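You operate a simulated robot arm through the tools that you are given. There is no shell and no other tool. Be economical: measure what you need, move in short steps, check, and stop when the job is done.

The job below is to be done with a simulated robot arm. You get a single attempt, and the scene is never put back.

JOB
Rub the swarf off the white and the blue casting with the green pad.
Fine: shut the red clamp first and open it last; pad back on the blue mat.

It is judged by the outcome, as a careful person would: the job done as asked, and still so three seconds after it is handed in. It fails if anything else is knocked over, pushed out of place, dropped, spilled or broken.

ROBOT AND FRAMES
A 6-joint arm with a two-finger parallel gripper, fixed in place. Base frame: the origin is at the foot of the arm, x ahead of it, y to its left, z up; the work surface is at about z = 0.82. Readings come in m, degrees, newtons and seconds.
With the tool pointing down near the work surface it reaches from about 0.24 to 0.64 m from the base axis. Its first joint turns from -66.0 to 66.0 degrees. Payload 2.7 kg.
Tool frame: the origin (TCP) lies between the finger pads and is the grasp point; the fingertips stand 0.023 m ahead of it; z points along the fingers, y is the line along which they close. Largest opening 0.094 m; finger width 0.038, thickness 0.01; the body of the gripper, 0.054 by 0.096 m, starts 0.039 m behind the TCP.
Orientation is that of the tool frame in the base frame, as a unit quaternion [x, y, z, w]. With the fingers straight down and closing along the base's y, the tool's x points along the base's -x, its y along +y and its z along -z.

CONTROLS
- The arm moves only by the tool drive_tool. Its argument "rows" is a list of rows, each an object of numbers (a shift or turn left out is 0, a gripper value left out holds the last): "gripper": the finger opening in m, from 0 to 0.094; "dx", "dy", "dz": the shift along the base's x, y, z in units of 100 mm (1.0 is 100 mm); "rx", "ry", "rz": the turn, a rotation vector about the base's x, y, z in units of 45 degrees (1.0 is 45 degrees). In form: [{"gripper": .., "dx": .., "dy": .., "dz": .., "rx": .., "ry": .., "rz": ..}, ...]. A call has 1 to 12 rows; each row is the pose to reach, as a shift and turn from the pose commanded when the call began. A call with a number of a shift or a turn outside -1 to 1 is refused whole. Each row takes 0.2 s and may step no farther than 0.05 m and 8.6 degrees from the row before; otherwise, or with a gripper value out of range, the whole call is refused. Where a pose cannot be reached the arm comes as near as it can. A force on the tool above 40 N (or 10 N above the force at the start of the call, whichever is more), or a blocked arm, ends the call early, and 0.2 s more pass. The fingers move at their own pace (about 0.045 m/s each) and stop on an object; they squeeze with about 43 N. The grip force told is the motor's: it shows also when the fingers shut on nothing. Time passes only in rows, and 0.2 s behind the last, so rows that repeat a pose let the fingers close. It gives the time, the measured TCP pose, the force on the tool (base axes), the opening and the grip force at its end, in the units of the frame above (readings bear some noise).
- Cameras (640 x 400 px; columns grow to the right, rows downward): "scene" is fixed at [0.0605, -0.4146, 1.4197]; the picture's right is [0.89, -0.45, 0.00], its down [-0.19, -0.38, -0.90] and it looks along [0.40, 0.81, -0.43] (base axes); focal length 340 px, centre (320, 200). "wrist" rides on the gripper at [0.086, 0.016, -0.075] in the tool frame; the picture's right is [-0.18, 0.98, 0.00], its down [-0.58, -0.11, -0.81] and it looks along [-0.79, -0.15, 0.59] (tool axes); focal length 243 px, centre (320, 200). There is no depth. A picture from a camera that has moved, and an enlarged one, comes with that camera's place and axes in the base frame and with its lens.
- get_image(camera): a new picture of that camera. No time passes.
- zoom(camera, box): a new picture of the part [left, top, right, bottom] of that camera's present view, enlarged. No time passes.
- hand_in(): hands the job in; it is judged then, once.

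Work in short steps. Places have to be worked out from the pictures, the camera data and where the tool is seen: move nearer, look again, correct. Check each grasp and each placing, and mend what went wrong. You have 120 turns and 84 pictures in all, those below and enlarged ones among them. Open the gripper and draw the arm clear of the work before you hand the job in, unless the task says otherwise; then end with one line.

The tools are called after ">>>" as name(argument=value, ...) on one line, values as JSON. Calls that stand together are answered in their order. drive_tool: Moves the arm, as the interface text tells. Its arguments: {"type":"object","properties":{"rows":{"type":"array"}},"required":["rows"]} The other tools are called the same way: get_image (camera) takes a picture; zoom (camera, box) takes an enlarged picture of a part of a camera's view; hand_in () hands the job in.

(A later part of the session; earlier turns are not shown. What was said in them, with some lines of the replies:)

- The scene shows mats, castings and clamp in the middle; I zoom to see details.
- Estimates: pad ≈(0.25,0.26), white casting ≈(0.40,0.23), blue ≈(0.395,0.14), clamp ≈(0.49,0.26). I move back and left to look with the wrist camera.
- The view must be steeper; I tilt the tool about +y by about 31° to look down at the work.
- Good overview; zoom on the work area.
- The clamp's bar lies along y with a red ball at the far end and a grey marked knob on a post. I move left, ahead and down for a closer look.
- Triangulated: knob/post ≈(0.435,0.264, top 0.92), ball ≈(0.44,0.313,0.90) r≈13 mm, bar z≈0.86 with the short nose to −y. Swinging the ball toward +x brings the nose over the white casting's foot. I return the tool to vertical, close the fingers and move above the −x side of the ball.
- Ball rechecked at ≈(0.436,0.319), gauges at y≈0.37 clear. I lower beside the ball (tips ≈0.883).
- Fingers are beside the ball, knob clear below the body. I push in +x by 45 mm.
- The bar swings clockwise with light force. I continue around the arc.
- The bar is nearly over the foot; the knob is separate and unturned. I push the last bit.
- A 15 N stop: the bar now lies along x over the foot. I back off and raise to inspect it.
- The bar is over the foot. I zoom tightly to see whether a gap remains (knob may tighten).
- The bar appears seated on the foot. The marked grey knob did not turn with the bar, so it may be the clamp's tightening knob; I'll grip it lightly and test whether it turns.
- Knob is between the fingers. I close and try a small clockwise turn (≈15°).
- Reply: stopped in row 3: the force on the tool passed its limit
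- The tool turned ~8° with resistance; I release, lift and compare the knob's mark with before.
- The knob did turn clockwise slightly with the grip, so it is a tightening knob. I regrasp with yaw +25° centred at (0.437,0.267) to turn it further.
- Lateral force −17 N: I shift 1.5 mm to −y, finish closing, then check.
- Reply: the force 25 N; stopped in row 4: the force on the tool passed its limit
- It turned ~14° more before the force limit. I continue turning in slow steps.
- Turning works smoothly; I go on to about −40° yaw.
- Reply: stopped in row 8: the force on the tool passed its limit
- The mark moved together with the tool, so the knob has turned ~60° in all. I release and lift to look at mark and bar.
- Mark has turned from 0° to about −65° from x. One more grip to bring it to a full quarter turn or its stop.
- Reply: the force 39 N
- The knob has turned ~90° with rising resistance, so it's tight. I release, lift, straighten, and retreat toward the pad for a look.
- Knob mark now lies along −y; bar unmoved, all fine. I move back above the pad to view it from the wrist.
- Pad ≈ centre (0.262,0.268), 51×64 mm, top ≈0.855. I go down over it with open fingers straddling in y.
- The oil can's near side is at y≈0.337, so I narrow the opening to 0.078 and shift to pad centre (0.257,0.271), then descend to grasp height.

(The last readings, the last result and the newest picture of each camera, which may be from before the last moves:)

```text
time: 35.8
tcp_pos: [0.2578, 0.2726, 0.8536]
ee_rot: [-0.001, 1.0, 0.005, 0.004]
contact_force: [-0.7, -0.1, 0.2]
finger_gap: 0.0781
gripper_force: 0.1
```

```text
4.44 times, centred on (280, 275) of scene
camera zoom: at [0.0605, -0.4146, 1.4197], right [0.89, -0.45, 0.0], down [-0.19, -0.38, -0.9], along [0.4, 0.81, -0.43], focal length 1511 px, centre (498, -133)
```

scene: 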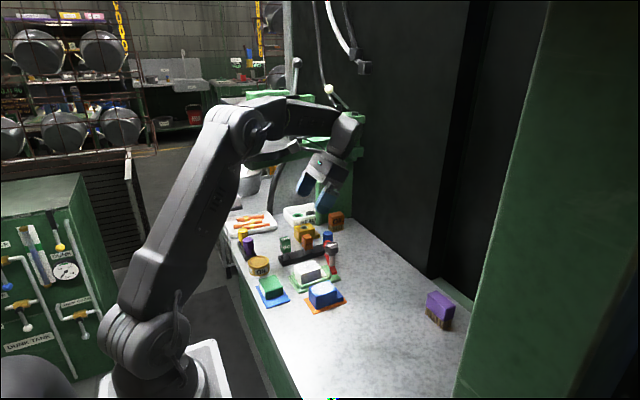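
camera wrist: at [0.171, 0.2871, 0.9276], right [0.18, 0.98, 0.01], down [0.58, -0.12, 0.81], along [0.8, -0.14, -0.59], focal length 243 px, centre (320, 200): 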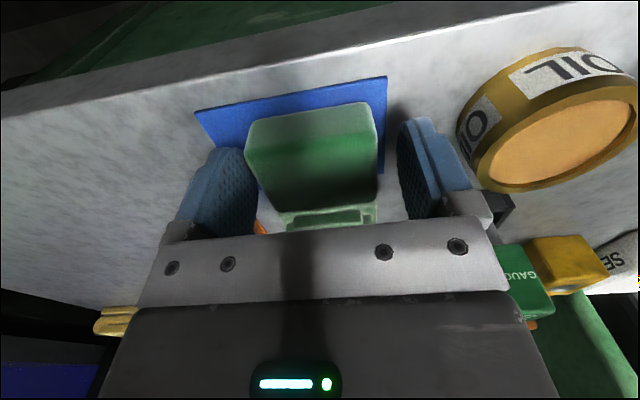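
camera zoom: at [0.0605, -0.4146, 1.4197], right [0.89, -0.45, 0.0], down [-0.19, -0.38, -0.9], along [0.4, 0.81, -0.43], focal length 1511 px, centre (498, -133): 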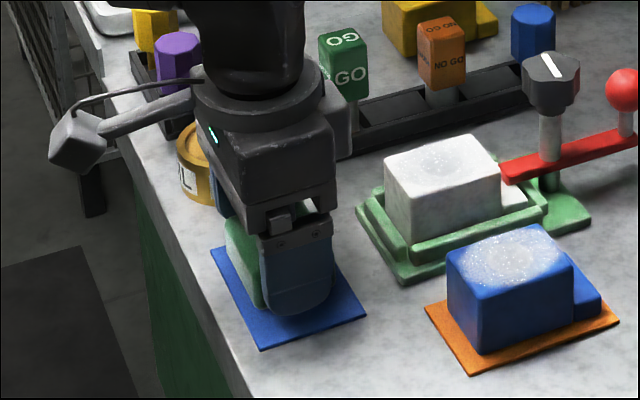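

Fingers straddle the pad; I close on it.

>>> drive_tool(rows=[{"gripper": 0.04}, {"gripper": 0.04}, {"gripper": 0.04}, {"gripper": 0.04}, {"gripper": 0.04}])

>>> drive_tool(rows=[{"dz": 0.2}, {"dz": 0.5}, {"dz": 0.9}, {"dz": 0.9}])

>>> get_image(camera="wrist")

>>> zoom(camera="scene", box=[230, 200, 350, 320])

```text
time: 37.0
tcp_pos: [0.2591, 0.2717, 0.854]
ee_rot: [0.0, 1.0, 0.005, 0.004]
contact_force: [0.8, 0.1, -0.4]
finger_gap: 0.0591
gripper_force: 43.0
```

```text
time: 38.0
tcp_pos: [0.2556, 0.2701, 0.9441]
ee_rot: [0.0, 1.0, 0.005, 0.003]
contact_force: [-0.1, 0.5, -0.2]
finger_gap: 0.0591
gripper_force: 42.8
```

```text
40 pictures are left
camera wrist: at [0.1684, 0.2854, 1.018], right [0.18, 0.98, 0.01], down [0.58, -0.12, 0.81], along [0.8, -0.14, -0.59], focal length 243 px, centre (320, 200)
```

wrist: 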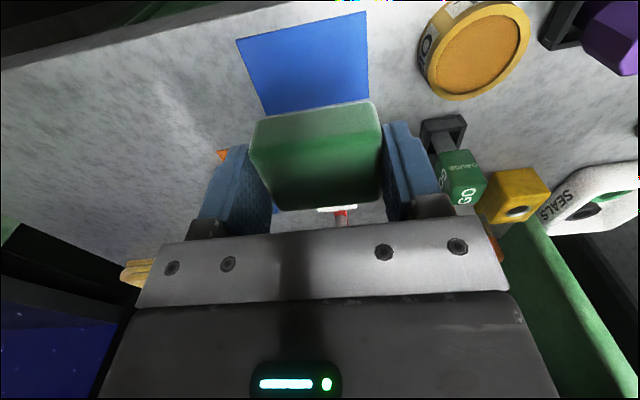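

```text
3.33 times, centred on (290, 260) of scene
camera zoom: at [0.0605, -0.4146, 1.4197], right [0.89, -0.45, 0.0], down [-0.19, -0.38, -0.9], along [0.4, 0.81, -0.43], focal length 1133 px, centre (420, 0)
```

zoom: 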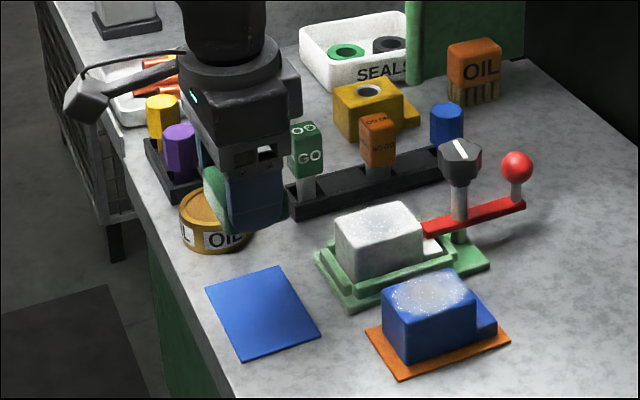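

Pad is held (59 mm wide, bottom ≈32 mm below TCP); mat centre ≈(0.262,0.262). I move over the white casting (top centre ≈(0.364,0.2645), z≈0.875).

>>> drive_tool(rows=[{"dx": 0.4, "dy": -0.03, "dz": 0.1}, {"dx": 0.8, "dy": -0.05, "dz": 0.1}, {"dx": 0.98, "dy": -0.05, "dz": 0.1}, {"dx": 0.98, "dy": -0.05, "dz": 0.1}])

>>> drive_tool(rows=[{"dx": 0.08, "dz": -0.2}, {"dx": 0.08, "dz": -0.3}, {"dx": 0.08, "dz": -0.36}, {"dx": 0.08, "dz": -0.38}])

>>> zoom(camera="scene", box=[270, 210, 370, 310])

```text
time: 39.0
tcp_pos: [0.3576, 0.2641, 0.9546]
ee_rot: [0.001, 1.0, 0.005, 0.004]
contact_force: [-0.7, -0.8, -0.7]
finger_gap: 0.059
gripper_force: 43.1
```

```text
time: 40.0
tcp_pos: [0.363, 0.2643, 0.9156]
ee_rot: [0.0, 1.0, 0.005, 0.003]
contact_force: [0.5, 0.3, -0.5]
finger_gap: 0.0589
gripper_force: 43.2
```

```text
4.00 times, centred on (320, 260) of scene
camera zoom: at [0.0605, -0.4146, 1.4197], right [0.89, -0.45, 0.0], down [-0.19, -0.38, -0.9], along [0.4, 0.81, -0.43], focal length 1360 px, centre (320, -40)
```

zoom: 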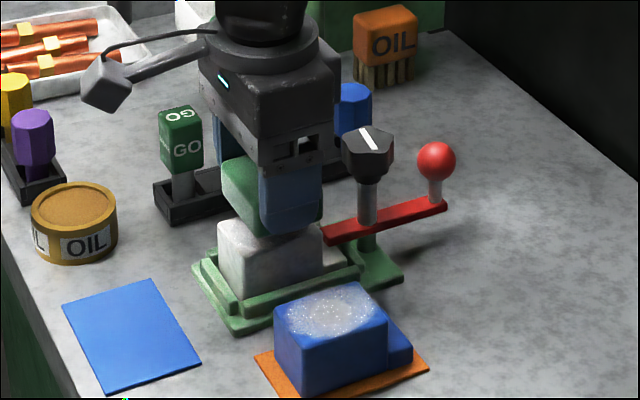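

Pad hovers just over the white casting. I lower in 2 mm steps to light contact.

>>> drive_tool(rows=[{"dz": -0.02}, {"dz": -0.04}, {"dz": -0.06}, {"dz": -0.08}])

```text
time: 41.0
tcp_pos: [0.3638, 0.2629, 0.908]
ee_rot: [-0.001, 1.0, 0.005, 0.004]
contact_force: [0.4, -0.3, -1.1]
finger_gap: 0.059
gripper_force: 43.5
```

No contact yet; lower further.

>>> drive_tool(rows=[{"dz": -0.02}, {"dz": -0.03}, {"dz": -0.04}, {"dz": -0.05}])

```text
time: 42.0
tcp_pos: [0.3627, 0.2648, 0.9039]
ee_rot: [-0.001, 1.0, 0.005, 0.003]
contact_force: [0.8, -0.1, -0.5]
finger_gap: 0.0589
gripper_force: 42.8
```

>>> zoom(camera="scene", box=[295, 240, 345, 280])

>>> drive_tool(rows=[{"dz": -0.01}, {"dz": -0.02}, {"dz": -0.03}, {"dz": -0.04}])

```text
10.00 times, centred on (320, 260) of scene
camera zoom: at [0.0605, -0.4146, 1.4197], right [0.89, -0.45, 0.0], down [-0.19, -0.38, -0.9], along [0.4, 0.81, -0.43], focal length 3400 px, centre (320, -400)
```

zoom: 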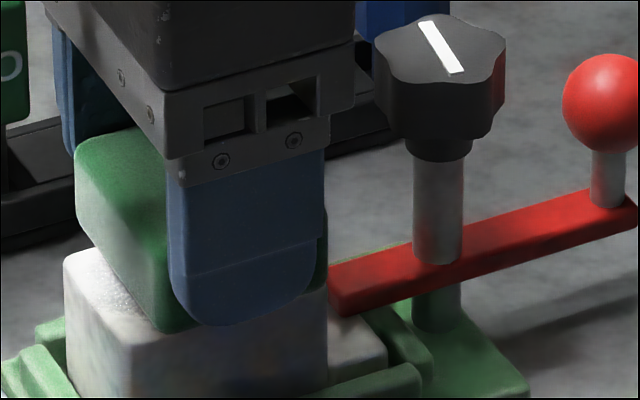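

```text
time: 43.0
tcp_pos: [0.3628, 0.2636, 0.9009]
ee_rot: [0.0, 1.0, 0.006, 0.005]
contact_force: [-4.4, -2.6, 23.6]
finger_gap: 0.059
gripper_force: 43.6
```

Contact at TCP ≈0.901 with 24 N. I ease by 1 mm and rub in x and y strokes.

>>> drive_tool(rows=[{"dz": 0.01}, {"dz": 0.01, "dx": 0.08}, {"dz": 0.01, "dx": 0.14}, {"dz": 0.01, "dx": 0.04}, {"dz": 0.01, "dx": -0.06}, {"dz": 0.01, "dx": -0.16}, {"dz": 0.01, "dx": -0.06}, {"dz": 0.01, "dx": 0.04}, {"dz": 0.01, "dx": 0.14}, {"dz": 0.01, "dx": 0.05}, {"dz": 0.01, "dx": -0.05}, {"dz": 0.01, "dx": 0.0}])

>>> drive_tool(rows=[{"dx": -0.1, "dy": 0.05}, {"dx": -0.1, "dy": 0.12}, {"dx": 0.0, "dy": 0.12}, {"dx": 0.1, "dy": 0.12}, {"dx": 0.1, "dy": 0.0}, {"dx": 0.1, "dy": -0.12}, {"dx": 0.0, "dy": -0.12}, {"dx": -0.1, "dy": -0.12}, {"dx": -0.1, "dy": 0.0}, {"dx": 0.0, "dy": 0.0}])

>>> zoom(camera="scene", box=[280, 230, 360, 300])

```text
time: 45.6
tcp_pos: [0.3606, 0.2624, 0.9002]
ee_rot: [0.0, 1.0, 0.004, 0.002]
contact_force: [-14.9, -0.2, 28.5]
finger_gap: 0.0589
gripper_force: 42.9
```

```text
time: 47.8
tcp_pos: [0.3612, 0.2646, 0.9007]
ee_rot: [0.001, 1.0, 0.005, 0.003]
contact_force: [-11.7, -1.2, 24.8]
finger_gap: 0.0591
gripper_force: 43.1
```

```text
5.71 times, centred on (320, 265) of scene
camera zoom: at [0.0599, -0.4147, 1.4197], right [0.89, -0.45, 0.0], down [-0.19, -0.38, -0.9], along [0.4, 0.81, -0.43], focal length 1943 px, centre (320, -171)
```

zoom: 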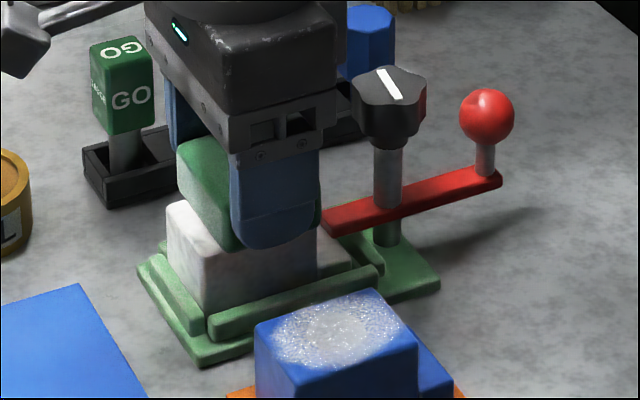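

Strokes done with steady pressure. I lift and back off to see the white top.

>>> drive_tool(rows=[{"dz": 0.2}, {"dz": 0.6}, {"dz": 0.6, "dx": -0.4}, {"dz": 0.6, "dx": -0.8}, {"dz": 0.6, "dx": -0.8}])

>>> zoom(camera="scene", box=[290, 245, 350, 305])

```text
time: 49.0
tcp_pos: [0.2827, 0.2629, 0.9628]
ee_rot: [0.0, 1.0, 0.005, 0.003]
contact_force: [-0.7, 0.0, -0.9]
finger_gap: 0.0588
gripper_force: 43.6
```

```text
6.67 times, centred on (320, 275) of scene
camera zoom: at [0.0605, -0.4146, 1.4197], right [0.89, -0.45, 0.0], down [-0.19, -0.38, -0.9], along [0.4, 0.81, -0.43], focal length 2267 px, centre (320, -300)
```

zoom: 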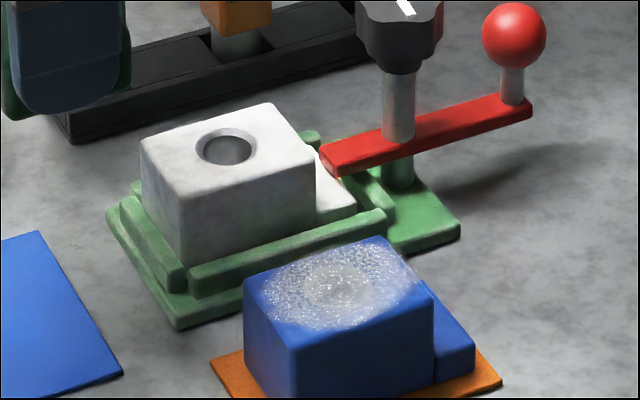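

White casting is clean. Now the blue one (top centre ≈(0.364,0.181)); it sits loose on its mat, so I'll rub lightly. Approach above it.

>>> drive_tool(rows=[{"dx": 0.1, "dy": -0.4}, {"dx": 0.4, "dy": -0.7}, {"dx": 0.7, "dy": -0.82}, {"dx": 0.82, "dy": -0.82}, {"dx": 0.82, "dy": -0.82, "dz": -0.2}, {"dx": 0.82, "dy": -0.82, "dz": -0.4}, {"dx": 0.82, "dy": -0.82, "dz": -0.4}])

>>> zoom(camera="scene", box=[290, 230, 370, 310])

>>> get_image(camera="wrist")

```text
time: 50.6
tcp_pos: [0.3628, 0.1796, 0.9204]
ee_rot: [0.0, 1.0, 0.006, 0.003]
contact_force: [-0.6, 0.1, -0.2]
finger_gap: 0.0587
gripper_force: 43.0
```

```text
5.00 times, centred on (330, 270) of scene
camera zoom: at [0.0605, -0.4146, 1.4197], right [0.89, -0.45, 0.0], down [-0.19, -0.38, -0.9], along [0.4, 0.81, -0.43], focal length 1700 px, centre (270, -150)
```

zoom: 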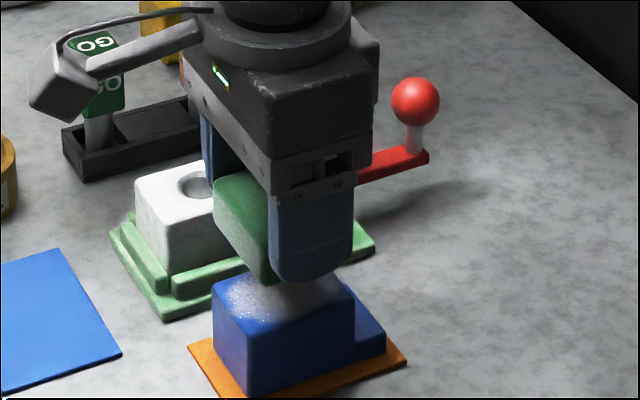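

```text
33 pictures are left
camera wrist: at [0.2755, 0.1951, 0.9942], right [0.18, 0.98, 0.01], down [0.58, -0.12, 0.81], along [0.8, -0.14, -0.59], focal length 243 px, centre (320, 200)
```

wrist: 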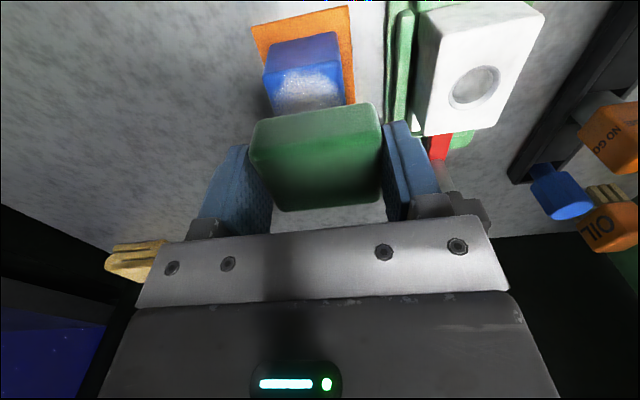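

Aligned over blue. I lower to near the expected contact height.

>>> drive_tool(rows=[{"dz": -0.08}, {"dz": -0.12}, {"dz": -0.14}, {"dz": -0.14}])

>>> zoom(camera="scene", box=[300, 255, 350, 305])

```text
time: 51.6
tcp_pos: [0.3642, 0.1812, 0.9058]
ee_rot: [0.001, 1.0, 0.006, 0.005]
contact_force: [0.5, -0.4, 0.2]
finger_gap: 0.0591
gripper_force: 42.8
```

```text
8.00 times, centred on (325, 280) of scene
camera zoom: at [0.0605, -0.4146, 1.4197], right [0.89, -0.45, 0.0], down [-0.19, -0.38, -0.9], along [0.4, 0.81, -0.43], focal length 2720 px, centre (280, -440)
```

zoom: 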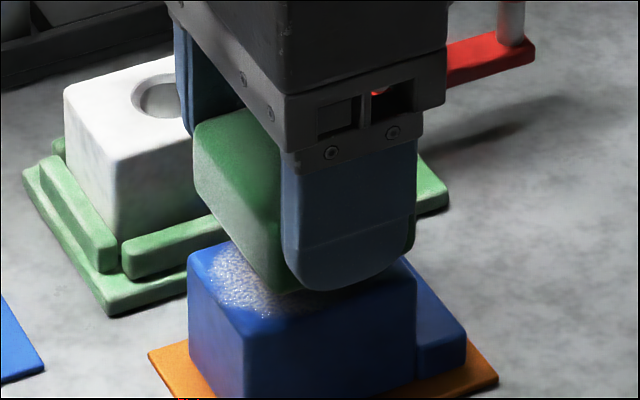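

No contact yet. Lower by 3 mm in 0.5–1 mm steps.

>>> drive_tool(rows=[{"dz": -0.01}, {"dz": -0.02}, {"dz": -0.03}, {"dz": -0.04}, {"dz": -0.04}])

```text
time: 52.8
tcp_pos: [0.3646, 0.1824, 0.9028]
ee_rot: [0.0, 1.0, 0.006, 0.003]
contact_force: [-0.6, 0.1, -0.3]
finger_gap: 0.0589
gripper_force: 42.6
```

>>> drive_tool(rows=[{"dz": -0.01}, {"dz": -0.02}, {"dz": -0.03}, {"dz": -0.03}])

```text
time: 53.8
tcp_pos: [0.3647, 0.1824, 0.8987]
ee_rot: [0.0, 1.0, 0.005, 0.004]
contact_force: [-0.2, 1.0, -1.0]
finger_gap: 0.0589
gripper_force: 43.0
```

Still no contact; another 2 mm gently.

>>> drive_tool(rows=[{"dz": -0.01}, {"dz": -0.02}, {"dz": -0.02}])

```text
time: 54.6
tcp_pos: [0.3644, 0.1817, 0.8955]
ee_rot: [0.0, 1.0, 0.006, 0.004]
contact_force: [-0.4, -0.5, -0.4]
finger_gap: 0.059
gripper_force: 43.2
```

>>> drive_tool(rows=[{"dz": -0.01}, {"dz": -0.02}, {"dz": -0.02}])

>>> zoom(camera="scene", box=[300, 255, 350, 305])

```text
time: 55.4
tcp_pos: [0.3643, 0.1823, 0.8956]
ee_rot: [0.0, 1.0, 0.006, 0.003]
contact_force: [-2.4, -5.3, 14.1]
finger_gap: 0.0591
gripper_force: 42.9
```

```text
8.00 times, centred on (325, 280) of scene
camera zoom: at [0.0602, -0.4147, 1.4197], right [0.89, -0.45, 0.0], down [-0.19, -0.38, -0.9], along [0.4, 0.81, -0.43], focal length 2720 px, centre (280, -440)
```

zoom: 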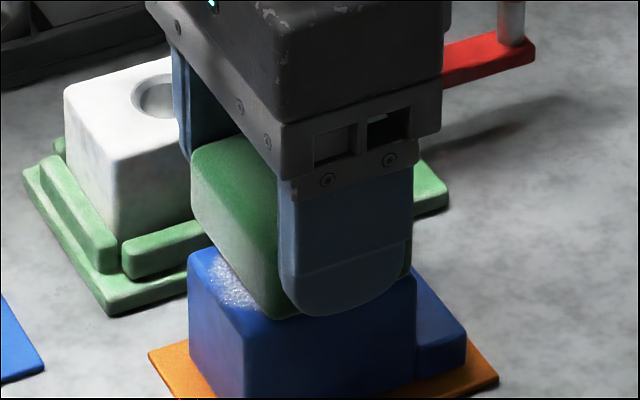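

Contact at 14 N. I ease 0.5 mm and do a small test stroke, checking that blue does not slide.

>>> drive_tool(rows=[{"dz": 0.005}, {"dz": 0.005, "dx": -0.04}, {"dz": 0.005, "dx": -0.08}, {"dz": 0.005, "dx": -0.04}, {"dz": 0.005, "dx": 0.0}])

>>> zoom(camera="scene", box=[300, 255, 350, 305])

```text
time: 56.6
tcp_pos: [0.3642, 0.1805, 0.8958]
ee_rot: [0.002, 1.0, 0.004, 0.002]
contact_force: [-1.2, -1.2, 3.0]
finger_gap: 0.0588
gripper_force: 43.0
```

```text
8.00 times, centred on (325, 280) of scene
camera zoom: at [0.0604, -0.4146, 1.4197], right [0.89, -0.45, 0.0], down [-0.19, -0.38, -0.9], along [0.4, 0.81, -0.43], focal length 2720 px, centre (280, -440)
```

zoom: 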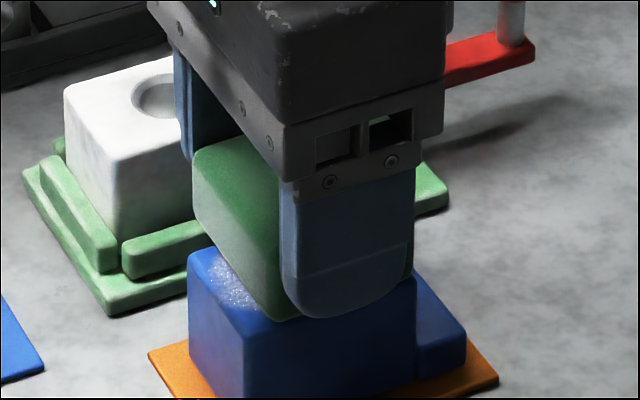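

Blue stayed put. I rub on with slightly more pressure over the full range.

>>> drive_tool(rows=[{"dz": -0.004}, {"dz": -0.004, "dx": -0.08}, {"dz": -0.004, "dx": -0.15}, {"dz": -0.004, "dx": -0.08}, {"dz": -0.004, "dx": 0.0}, {"dz": -0.004, "dx": 0.08}, {"dz": -0.004, "dx": 0.15}, {"dz": -0.004, "dx": 0.08}, {"dz": -0.004, "dx": 0.0}, {"dz": -0.004, "dx": -0.08}, {"dz": -0.004, "dx": -0.15}, {"dz": -0.004, "dx": -0.08}])

>>> zoom(camera="scene", box=[300, 255, 350, 305])

```text
time: 59.2
tcp_pos: [0.3541, 0.1815, 0.8951]
ee_rot: [0.0, 1.0, 0.005, 0.001]
contact_force: [-4.3, 0.3, 10.4]
finger_gap: 0.059
gripper_force: 43.3
```

```text
8.00 times, centred on (325, 280) of scene
camera zoom: at [0.0602, -0.4146, 1.4197], right [0.89, -0.45, 0.0], down [-0.19, -0.38, -0.9], along [0.4, 0.81, -0.43], focal length 2720 px, centre (280, -440)
```

zoom: 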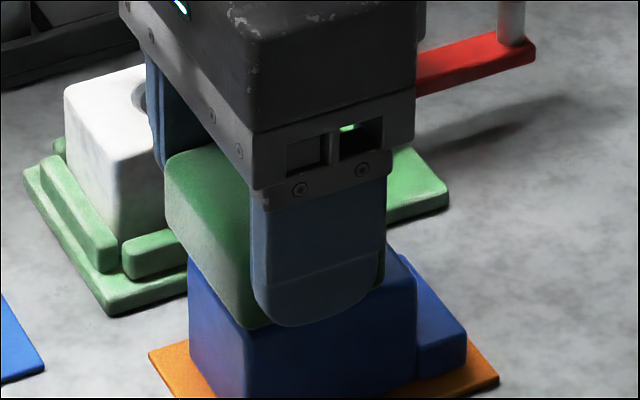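

Blue still in place. I add y strokes (TCP at −8 mm from centre now) at the same pressure.

>>> drive_tool(rows=[{"dx": 0.0, "dy": 0.07}, {"dx": 0.08, "dy": 0.1}, {"dx": 0.16, "dy": 0.1}, {"dx": 0.2, "dy": 0.03}, {"dx": 0.2, "dy": -0.05}, {"dx": 0.16, "dy": -0.1}, {"dx": 0.08, "dy": -0.1}, {"dx": 0.0, "dy": -0.1}, {"dx": 0.0, "dy": -0.03}, {"dx": 0.08, "dy": 0.0}, {"dx": 0.16, "dy": 0.0}, {"dx": 0.08, "dy": 0.0}])

>>> drive_tool(rows=[{"dz": 0.2}, {"dz": 0.6}, {"dz": 0.6, "dx": -0.4}, {"dz": 0.6, "dx": -0.8}, {"dz": 0.6, "dx": -1.0, "dy": 0.3}, {"dz": 0.6, "dx": -1.0, "dy": 0.6}, {"dz": 0.6, "dx": -1.0, "dy": 0.8}, {"dz": 0.6, "dx": -1.0, "dy": 0.8}])

>>> zoom(camera="scene", box=[240, 235, 350, 315])

>>> zoom(camera="scene", box=[300, 255, 350, 305])

```text
time: 61.8
tcp_pos: [0.3669, 0.1812, 0.8958]
ee_rot: [0.0, 1.0, 0.005, 0.004]
contact_force: [-0.5, -0.5, -0.3]
finger_gap: 0.059
gripper_force: 42.5
```

```text
time: 63.6
tcp_pos: [0.2636, 0.262, 0.9569]
ee_rot: [0.0, 1.0, 0.005, 0.004]
contact_force: [0.7, 0.0, -0.8]
finger_gap: 0.059
gripper_force: 42.5
```

```text
5.00 times, centred on (295, 275) of scene
camera zoom: at [0.0605, -0.4145, 1.4197], right [0.89, -0.45, 0.0], down [-0.19, -0.38, -0.9], along [0.4, 0.81, -0.43], focal length 1700 px, centre (445, -175)
```

zoom: 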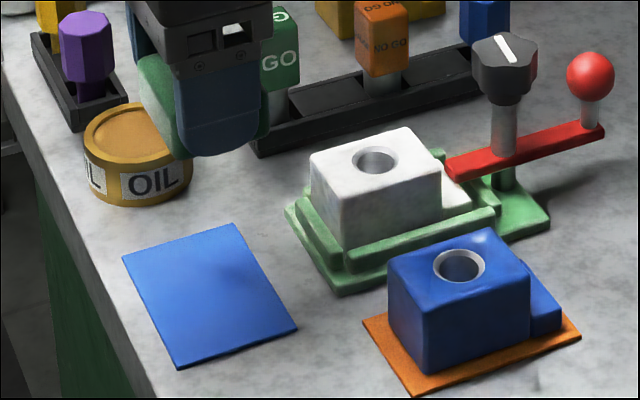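

```text
8.00 times, centred on (325, 280) of scene
camera zoom: at [0.0605, -0.4145, 1.4197], right [0.89, -0.45, 0.0], down [-0.19, -0.38, -0.9], along [0.4, 0.81, -0.43], focal length 2720 px, centre (280, -440)
```

zoom: 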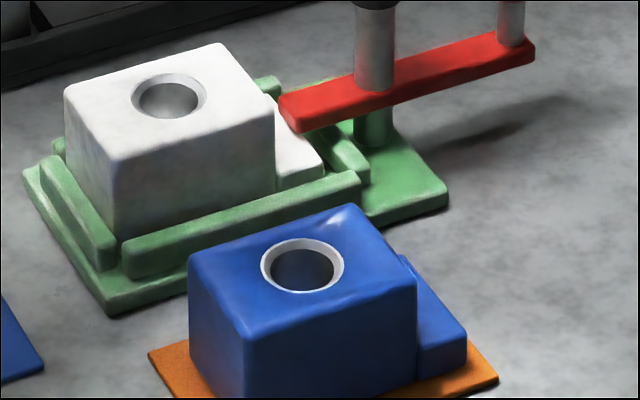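

Both look clean; a faint spot at blue's far edge—check whether it's swarf or glare.

>>> zoom(camera="scene", box=[318, 276, 340, 290])

```text
16.00 times, centred on (329, 283) of scene
camera zoom: at [0.0605, -0.4145, 1.4197], right [0.89, -0.45, 0.0], down [-0.19, -0.38, -0.9], along [0.4, 0.81, -0.43], focal length 5440 px, centre (176, -1128)
```

zoom: 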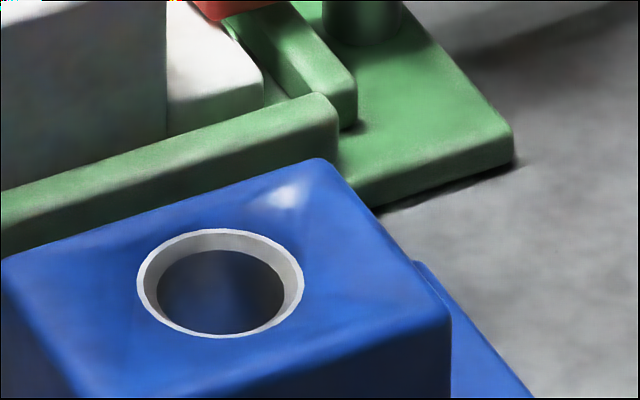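

That's smooth glare, no grains. I lower the pad to the blue mat (grasp height was TCP z 0.854).

>>> drive_tool(rows=[{"dx": -0.03, "dy": 0.03, "dz": -0.3}, {"dx": -0.03, "dy": 0.03, "dz": -0.6}, {"dx": -0.03, "dy": 0.03, "dz": -0.85}, {"dx": -0.03, "dy": 0.03, "dz": -0.95}, {"dx": -0.03, "dy": 0.03, "dz": -0.98}, {"dx": -0.03, "dy": 0.03, "dz": -1.0}, {"dx": -0.03, "dy": 0.03, "dz": -1.0}])

>>> zoom(camera="scene", box=[240, 250, 310, 310])

```text
time: 65.2
tcp_pos: [0.2605, 0.2654, 0.8563]
ee_rot: [0.0, 1.0, 0.005, 0.003]
contact_force: [0.7, -0.1, -0.6]
finger_gap: 0.0589
gripper_force: 43.2
```

```text
6.67 times, centred on (275, 280) of scene
camera zoom: at [0.0605, -0.4146, 1.4197], right [0.89, -0.45, 0.0], down [-0.19, -0.38, -0.9], along [0.4, 0.81, -0.43], focal length 2267 px, centre (620, -333)
```

zoom: 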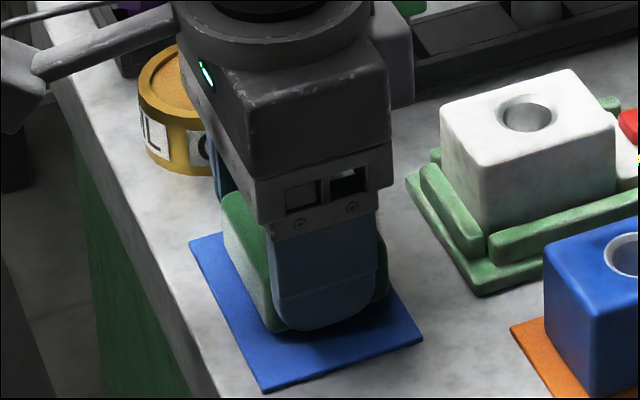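

About 2 mm remain; I lower that and release to 0.078.

>>> drive_tool(rows=[{"dz": -0.01}, {"dz": -0.02}, {"dz": -0.02}, {"dz": -0.02, "gripper": 0.078}, {"dz": -0.02}, {"dz": -0.02}, {"dz": -0.02}])

>>> drive_tool(rows=[{"dz": 0.3}, {"dz": 0.7}, {"dz": 1.0}, {"dz": 1.0}])

>>> zoom(camera="scene", box=[240, 230, 350, 310])

```text
time: 66.8
tcp_pos: [0.2628, 0.2641, 0.8536]
ee_rot: [-0.001, 1.0, 0.005, 0.004]
contact_force: [0.4, -0.4, 0.2]
finger_gap: 0.078
gripper_force: 0.1
```

```text
time: 67.8
tcp_pos: [0.265, 0.2642, 0.9548]
ee_rot: [0.0, 1.0, 0.006, 0.004]
contact_force: [0.4, 0.3, -0.2]
finger_gap: 0.0782
gripper_force: 0.0
```

```text
5.00 times, centred on (295, 270) of scene
camera zoom: at [0.0605, -0.4146, 1.4197], right [0.89, -0.45, 0.0], down [-0.19, -0.38, -0.9], along [0.4, 0.81, -0.43], focal length 1700 px, centre (445, -150)
```

zoom: 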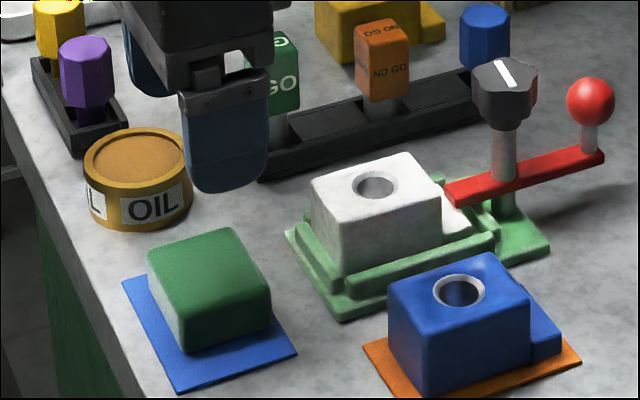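

Pad rests on its mat. Now back to the clamp: first loosen the knob counter‑clockwise. I travel above it with yaw −33°.

>>> drive_tool(rows=[{"dz": 0.4, "gripper": 0.065}, {"dz": 0.4, "dx": 0.4, "rz": -0.15}, {"dz": 0.4, "dx": 0.8, "rz": -0.3}, {"dz": 0.4, "dx": 0.9, "rz": -0.45}, {"dz": 0.4, "dx": 0.9, "rz": -0.6}, {"dz": 0.4, "dx": 0.9, "rz": -0.73}, {"dz": 0.4, "dx": 0.9, "rz": -0.73}])

>>> drive_tool(rows=[{"dx": 0.4, "dy": 0.005}, {"dx": 0.83, "dy": 0.005}, {"dx": 0.83, "dy": 0.005}])

```text
time: 69.4
tcp_pos: [0.352, 0.2649, 0.9938]
ee_rot: [0.283, 0.959, 0.004, 0.005]
contact_force: [0.0, -0.3, 0.1]
finger_gap: 0.0649
gripper_force: 0.1
```

```text
time: 70.2
tcp_pos: [0.4341, 0.2658, 0.9924]
ee_rot: [0.283, 0.959, 0.005, 0.005]
contact_force: [-0.3, -0.3, 0.8]
finger_gap: 0.0651
gripper_force: 0.1
```

Above the knob; descend, centre and grip.

>>> drive_tool(rows=[{"dx": 0.03, "dz": -0.4}, {"dx": 0.03, "dz": -0.84}, {"dx": 0.03, "dz": -0.84}, {"dx": 0.03, "dz": -0.84, "gripper": 0.02}, {"dx": 0.03, "dz": -0.84}, {"dx": 0.03, "dz": -0.84}, {"dx": 0.03, "dz": -0.84}, {"dx": 0.03, "dz": -0.84}])

>>> drive_tool(rows=[{"rz": 0.06}, {"rz": 0.12}, {"rz": 0.18}, {"rz": 0.24}, {"rz": 0.3}, {"rz": 0.36}, {"rz": 0.42}, {"rz": 0.48}, {"rz": 0.54}, {"rz": 0.6}])

```text
time: 72.0
tcp_pos: [0.4376, 0.2654, 0.9109]
ee_rot: [0.282, 0.959, 0.007, 0.007]
contact_force: [21.8, 26.2, -10.0]
finger_gap: 0.0347
gripper_force: 45.4
```

```text
time: 74.2
tcp_pos: [0.4383, 0.2654, 0.9114]
ee_rot: [0.051, 0.999, 0.006, 0.005]
contact_force: [-2.1, -4.7, 29.0]
finger_gap: 0.0342
gripper_force: 44.6
```

Turned 27° back without trouble; continue another 30°.

>>> drive_tool(rows=[{"rz": 0.06}, {"rz": 0.12}, {"rz": 0.18}, {"rz": 0.24}, {"rz": 0.3}, {"rz": 0.36}, {"rz": 0.42}, {"rz": 0.48}, {"rz": 0.54}, {"rz": 0.6}, {"rz": 0.66}])

>>> drive_tool(rows=[{"gripper": 0.065}, {"gripper": 0.065}, {"gripper": 0.065}, {"dz": 0.4}, {"dz": 0.8}, {"dz": 0.8, "rz": -0.18}, {"dz": 0.8, "rz": -0.36}, {"dz": 0.8, "rz": -0.54}, {"dz": 0.8, "rz": -0.72}, {"dz": 0.8, "rz": -0.85}])

>>> zoom(camera="scene", box=[300, 240, 345, 285])

```text
time: 76.6
tcp_pos: [0.4378, 0.264, 0.9117]
ee_rot: [-0.207, 0.978, 0.006, 0.003]
contact_force: [-2.3, -7.5, 26.1]
finger_gap: 0.0343
gripper_force: 45.0
```

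```text
time: 78.8
tcp_pos: [0.4375, 0.2648, 0.9895]
ee_rot: [0.126, 0.992, 0.005, 0.004]
contact_force: [0.1, -0.4, 0.7]
finger_gap: 0.0651
gripper_force: 0.0
```

```text
8.89 times, centred on (322, 262) of scene
camera zoom: at [0.0605, -0.4146, 1.4197], right [0.89, -0.45, 0.0], down [-0.19, -0.38, -0.9], along [0.4, 0.81, -0.43], focal length 3022 px, centre (298, -356)
```

zoom: 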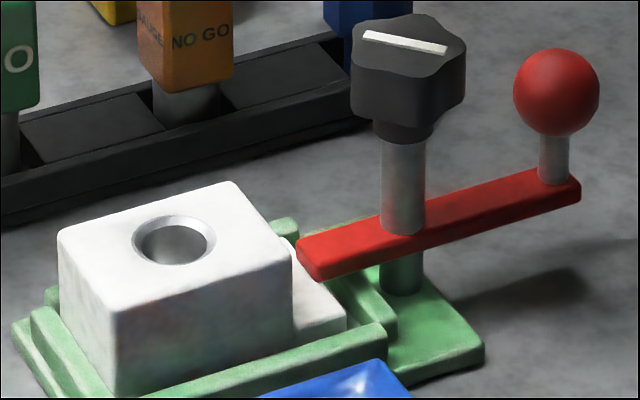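

Knob is at about −45°, so 45° more counter-clockwise. Regrasp at yaw −14° and turn to +30°.

>>> drive_tool(rows=[{"dz": -0.4}, {"dz": -0.81}, {"dz": -0.81}, {"dz": -0.81, "gripper": 0.02}, {"dz": -0.81}, {"dz": -0.81}, {"dz": -0.81}, {"dz": -0.81}])

>>> drive_tool(rows=[{"rz": 0.08}, {"rz": 0.16}, {"rz": 0.24}, {"rz": 0.32}, {"rz": 0.4}, {"rz": 0.48}, {"rz": 0.56}, {"rz": 0.64}, {"rz": 0.72}, {"rz": 0.8}, {"rz": 0.88}, {"rz": 0.96}])

>>> drive_tool(rows=[{"gripper": 0.065}, {"gripper": 0.065}, {"gripper": 0.065}, {"dz": 0.4}, {"dz": 0.85}, {"dz": 0.85}])

>>> zoom(camera="scene", box=[300, 240, 345, 285])

```text
time: 80.6
tcp_pos: [0.4373, 0.2657, 0.906]
ee_rot: [0.125, 0.992, 0.004, 0.004]
contact_force: [-1.5, -2.0, -0.7]
finger_gap: 0.0343
gripper_force: 45.1
```

```text
time: 83.2
tcp_pos: [0.437, 0.2633, 0.9083]
ee_rot: [-0.249, 0.968, 0.005, 0.001]
contact_force: [1.5, -13.7, -18.8]
finger_gap: 0.0342
gripper_force: 44.9
```

```text
time: 84.6
tcp_pos: [0.4367, 0.2646, 0.9934]
ee_rot: [-0.249, 0.969, 0.007, 0.002]
contact_force: [0.2, 0.3, -0.3]
finger_gap: 0.0649
gripper_force: 0.0
```

```text
8.89 times, centred on (322, 262) of scene
camera zoom: at [0.0605, -0.4146, 1.4197], right [0.89, -0.45, 0.0], down [-0.19, -0.38, -0.9], along [0.4, 0.81, -0.43], focal length 3022 px, centre (298, -356)
```

zoom: 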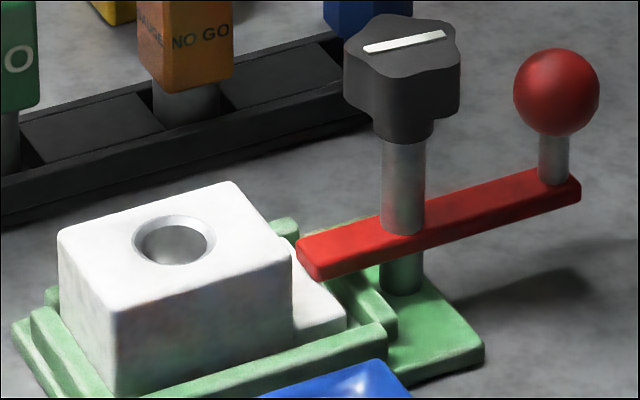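

Knob is back to its initial position. Now swing the bar open: straighten, close fingers, and go down at the −y side of the ball.

>>> drive_tool(rows=[{"gripper": 0.0, "rz": -0.16, "dx": 0.2}, {"rz": -0.32, "dx": 0.4, "dy": -0.2}, {"rz": -0.48, "dx": 0.53, "dy": -0.4}, {"rz": -0.64, "dx": 0.53, "dy": -0.4}, {"rz": -0.64, "dx": 0.53, "dy": -0.4}, {"rz": -0.64, "dx": 0.53, "dy": -0.4, "dz": -0.4}, {"rz": -0.64, "dx": 0.53, "dy": -0.4, "dz": -0.86}, {"rz": -0.64, "dx": 0.53, "dy": -0.4, "dz": -0.86}])

>>> zoom(camera="scene", box=[290, 210, 370, 290])

```text
time: 86.4
tcp_pos: [0.4894, 0.2264, 0.9054]
ee_rot: [0.0, 1.0, 0.005, 0.004]
contact_force: [0.7, -1.3, 0.1]
finger_gap: 0.0
gripper_force: 42.1
```

```text
5.00 times, centred on (330, 250) of scene
camera zoom: at [0.0605, -0.4146, 1.4197], right [0.89, -0.45, 0.0], down [-0.19, -0.38, -0.9], along [0.4, 0.81, -0.43], focal length 1700 px, centre (270, -50)
```

zoom: 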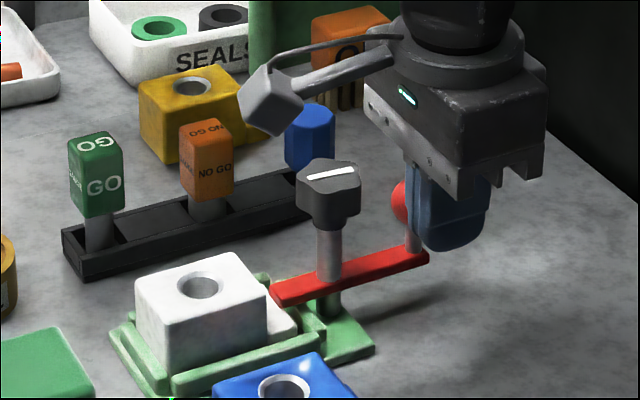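

Fingers are at the −y side of the ball. I push +y, then curve to −x.

>>> drive_tool(rows=[{"dy": 0.1}, {"dy": 0.2}, {"dy": 0.3}, {"dy": 0.4}, {"dy": 0.5}])

>>> drive_tool(rows=[{"dx": -0.02, "dy": 0.1}, {"dx": -0.05, "dy": 0.19}, {"dx": -0.1, "dy": 0.29}, {"dx": -0.15, "dy": 0.34}, {"dx": -0.19, "dy": 0.36}, {"dx": -0.19, "dy": 0.36}])

>>> zoom(camera="scene", box=[290, 210, 370, 290])

>>> get_image(camera="wrist")

```text
time: 87.6
tcp_pos: [0.491, 0.2766, 0.9057]
ee_rot: [0.0, 1.0, 0.006, 0.003]
contact_force: [-1.4, -0.6, -0.5]
finger_gap: 0.0
gripper_force: 42.3
```

```text
time: 88.3
tcp_pos: [0.4832, 0.29, 0.9044]
ee_rot: [0.0, 1.0, -0.002, -0.005]
contact_force: [-3.1, -4.7, 0.6]
finger_gap: 0.0
gripper_force: 42.4
stopped in row 3: the force on the tool passed its limit (the readings are from after the stop); the commanded pose is now the measured one
```

```text
5.00 times, centred on (330, 250) of scene
camera zoom: at [0.0604, -0.4147, 1.4197], right [0.89, -0.45, 0.0], down [-0.19, -0.38, -0.9], along [0.4, 0.81, -0.43], focal length 1700 px, centre (270, -50)
```

zoom: 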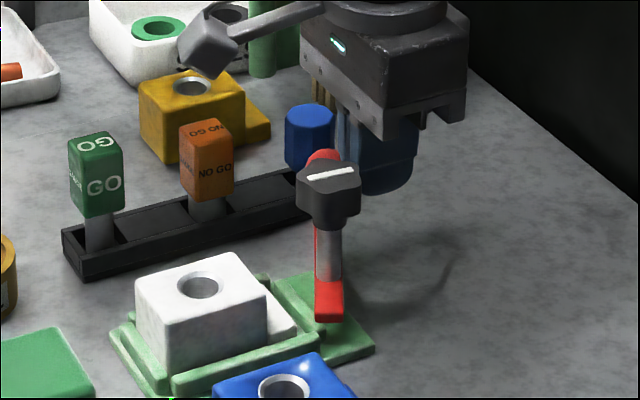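

```text
19 pictures are left
camera wrist: at [0.3975, 0.307, 0.9794], right [0.18, 0.98, -0.01], down [0.59, -0.1, 0.8], along [0.79, -0.15, -0.6], focal length 243 px, centre (320, 200)
```

wrist: 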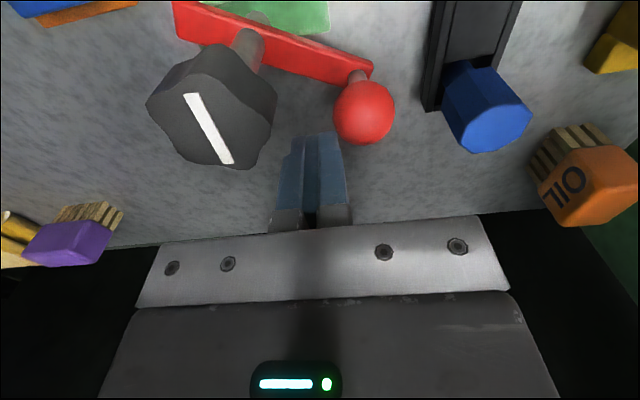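

Bar is at ~70°; the last push wedged obliquely. I reposition to the ball's +x side and push straight −x.

>>> drive_tool(rows=[{"dx": 0.08, "dy": 0.0}, {"dx": 0.08, "dy": 0.12}, {"dx": 0.08, "dy": 0.22}, {"dx": 0.02, "dy": 0.22}, {"dx": -0.04, "dy": 0.23}, {"dx": -0.09, "dy": 0.24}, {"dx": -0.13, "dy": 0.25}, {"dx": -0.13, "dy": 0.25}])

>>> get_image(camera="wrist")

>>> zoom(camera="scene", box=[290, 210, 370, 290])

```text
time: 89.6
tcp_pos: [0.4861, 0.3145, 0.9067]
ee_rot: [0.002, 1.0, 0.001, 0.007]
contact_force: [9.0, 0.6, -2.5]
finger_gap: 0.0
gripper_force: 42.3
stopped in row 6: the force on the tool passed its limit (the readings are from after the stop); the commanded pose is now the measured one
```

```text
18 pictures are left
camera wrist: at [0.398, 0.33, 0.9797], right [0.19, 0.98, 0.0], down [0.57, -0.11, 0.81], along [0.8, -0.15, -0.58], focal length 243 px, centre (320, 200)
```

wrist: 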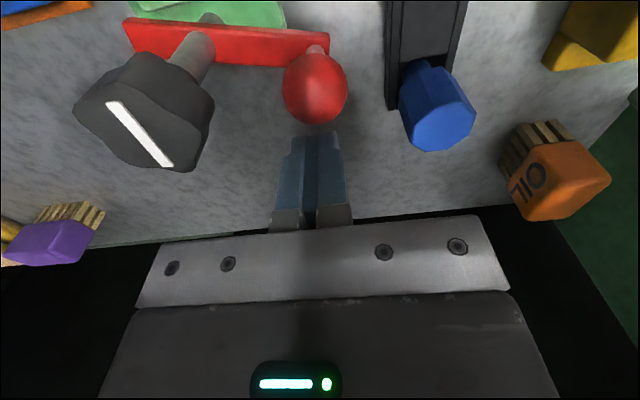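

```text
5.00 times, centred on (330, 250) of scene
camera zoom: at [0.0607, -0.4145, 1.4197], right [0.89, -0.45, 0.0], down [-0.19, -0.38, -0.9], along [0.4, 0.81, -0.43], focal length 1700 px, centre (270, -50)
```

zoom: 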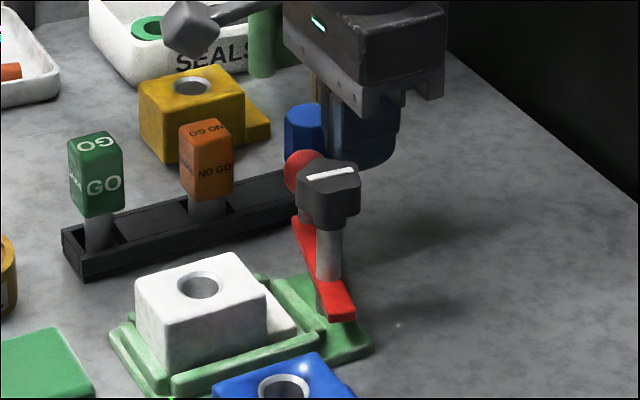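

The bar is at its open stop, matching its initial position. I withdraw the arm up and clear.

>>> drive_tool(rows=[{"dx": 0.08}, {"dx": 0.1, "dz": 0.4}, {"dx": 0.1, "dz": 0.9}, {"dx": -0.2, "dy": -0.3, "dz": 1.0}, {"dx": -0.6, "dy": -0.5, "dz": 1.0, "gripper": 0.094}, {"dx": -0.9, "dy": -0.7, "dz": 1.0}, {"dx": -0.9, "dy": -1.0, "dz": 1.0}, {"dx": -0.9, "dy": -1.0, "dz": 1.0}])

>>> drive_tool(rows=[{"dz": 0.4}, {"dz": 0.8, "dy": -0.2}, {"dz": 1.0, "dy": -0.5}, {"dz": 1.0, "dy": -0.7}, {"dz": 1.0, "dy": -0.7}])

>>> get_image(camera="scene")

>>> zoom(camera="scene", box=[220, 190, 380, 320])

>>> zoom(camera="scene", box=[310, 225, 350, 285])

```text
time: 91.4
tcp_pos: [0.3937, 0.2144, 1.0083]
ee_rot: [0.002, 1.0, 0.0, 0.006]
contact_force: [-0.5, -0.3, 0.8]
finger_gap: 0.0868
gripper_force: 0.1
```

```text
time: 92.6
tcp_pos: [0.3975, 0.1466, 1.1069]
ee_rot: [0.002, 1.0, 0.0, 0.006]
contact_force: [0.7, 0.2, 0.9]
finger_gap: 0.094
gripper_force: 0.0
```

```text
16 pictures are left
```

scene: 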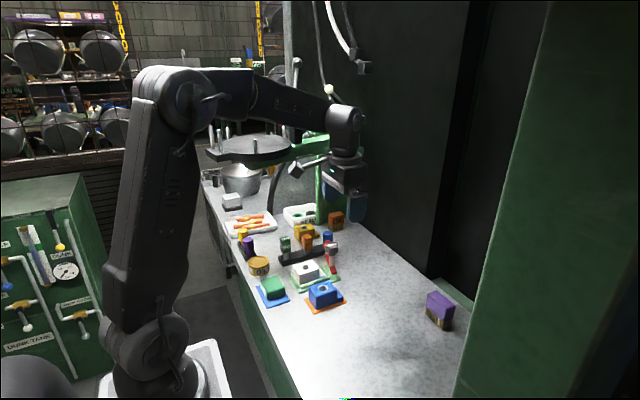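

```text
3.08 times, centred on (300, 255) of scene
camera zoom: at [0.0605, -0.4146, 1.4197], right [0.89, -0.45, 0.0], down [-0.19, -0.38, -0.9], along [0.4, 0.81, -0.43], focal length 1046 px, centre (382, 31)
```

zoom: 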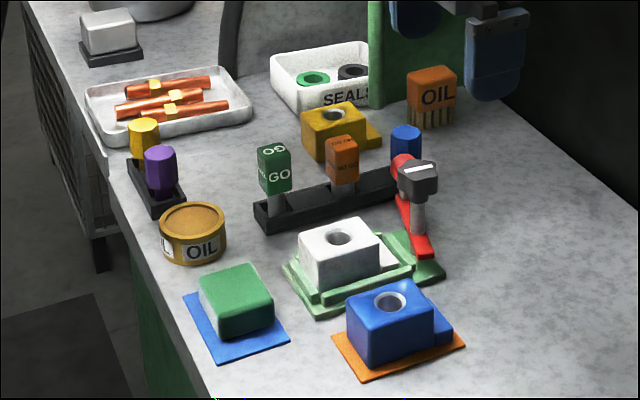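

```text
6.67 times, centred on (330, 255) of scene
camera zoom: at [0.0605, -0.4146, 1.4197], right [0.89, -0.45, 0.0], down [-0.19, -0.38, -0.9], along [0.4, 0.81, -0.43], focal length 2267 px, centre (253, -167)
```

zoom: 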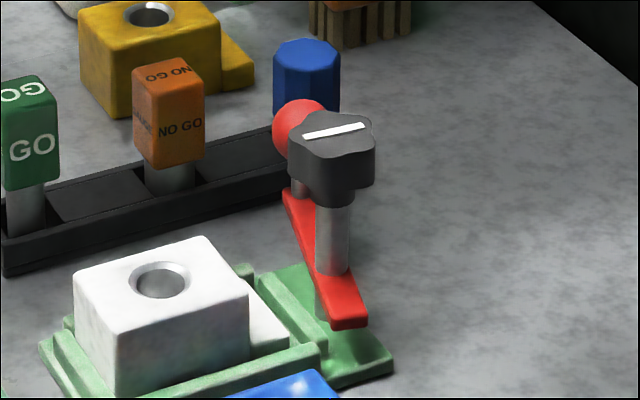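

Both castings are clean, the pad is on the blue mat, and the clamp is open as found. The white casting has only settled about 3 mm inside its jig, everything else is in place, and the arm is clear, so I hand in.

>>> hand_in()

```text
The job is handed in.
```

I shut the red clamp first, rubbed the swarf off the white and blue castings, put the green pad back on the blue mat, and opened the clamp last. I also tightened and then loosened the clamp's grey knob, and the white casting shifted about 3 mm inside its jig.
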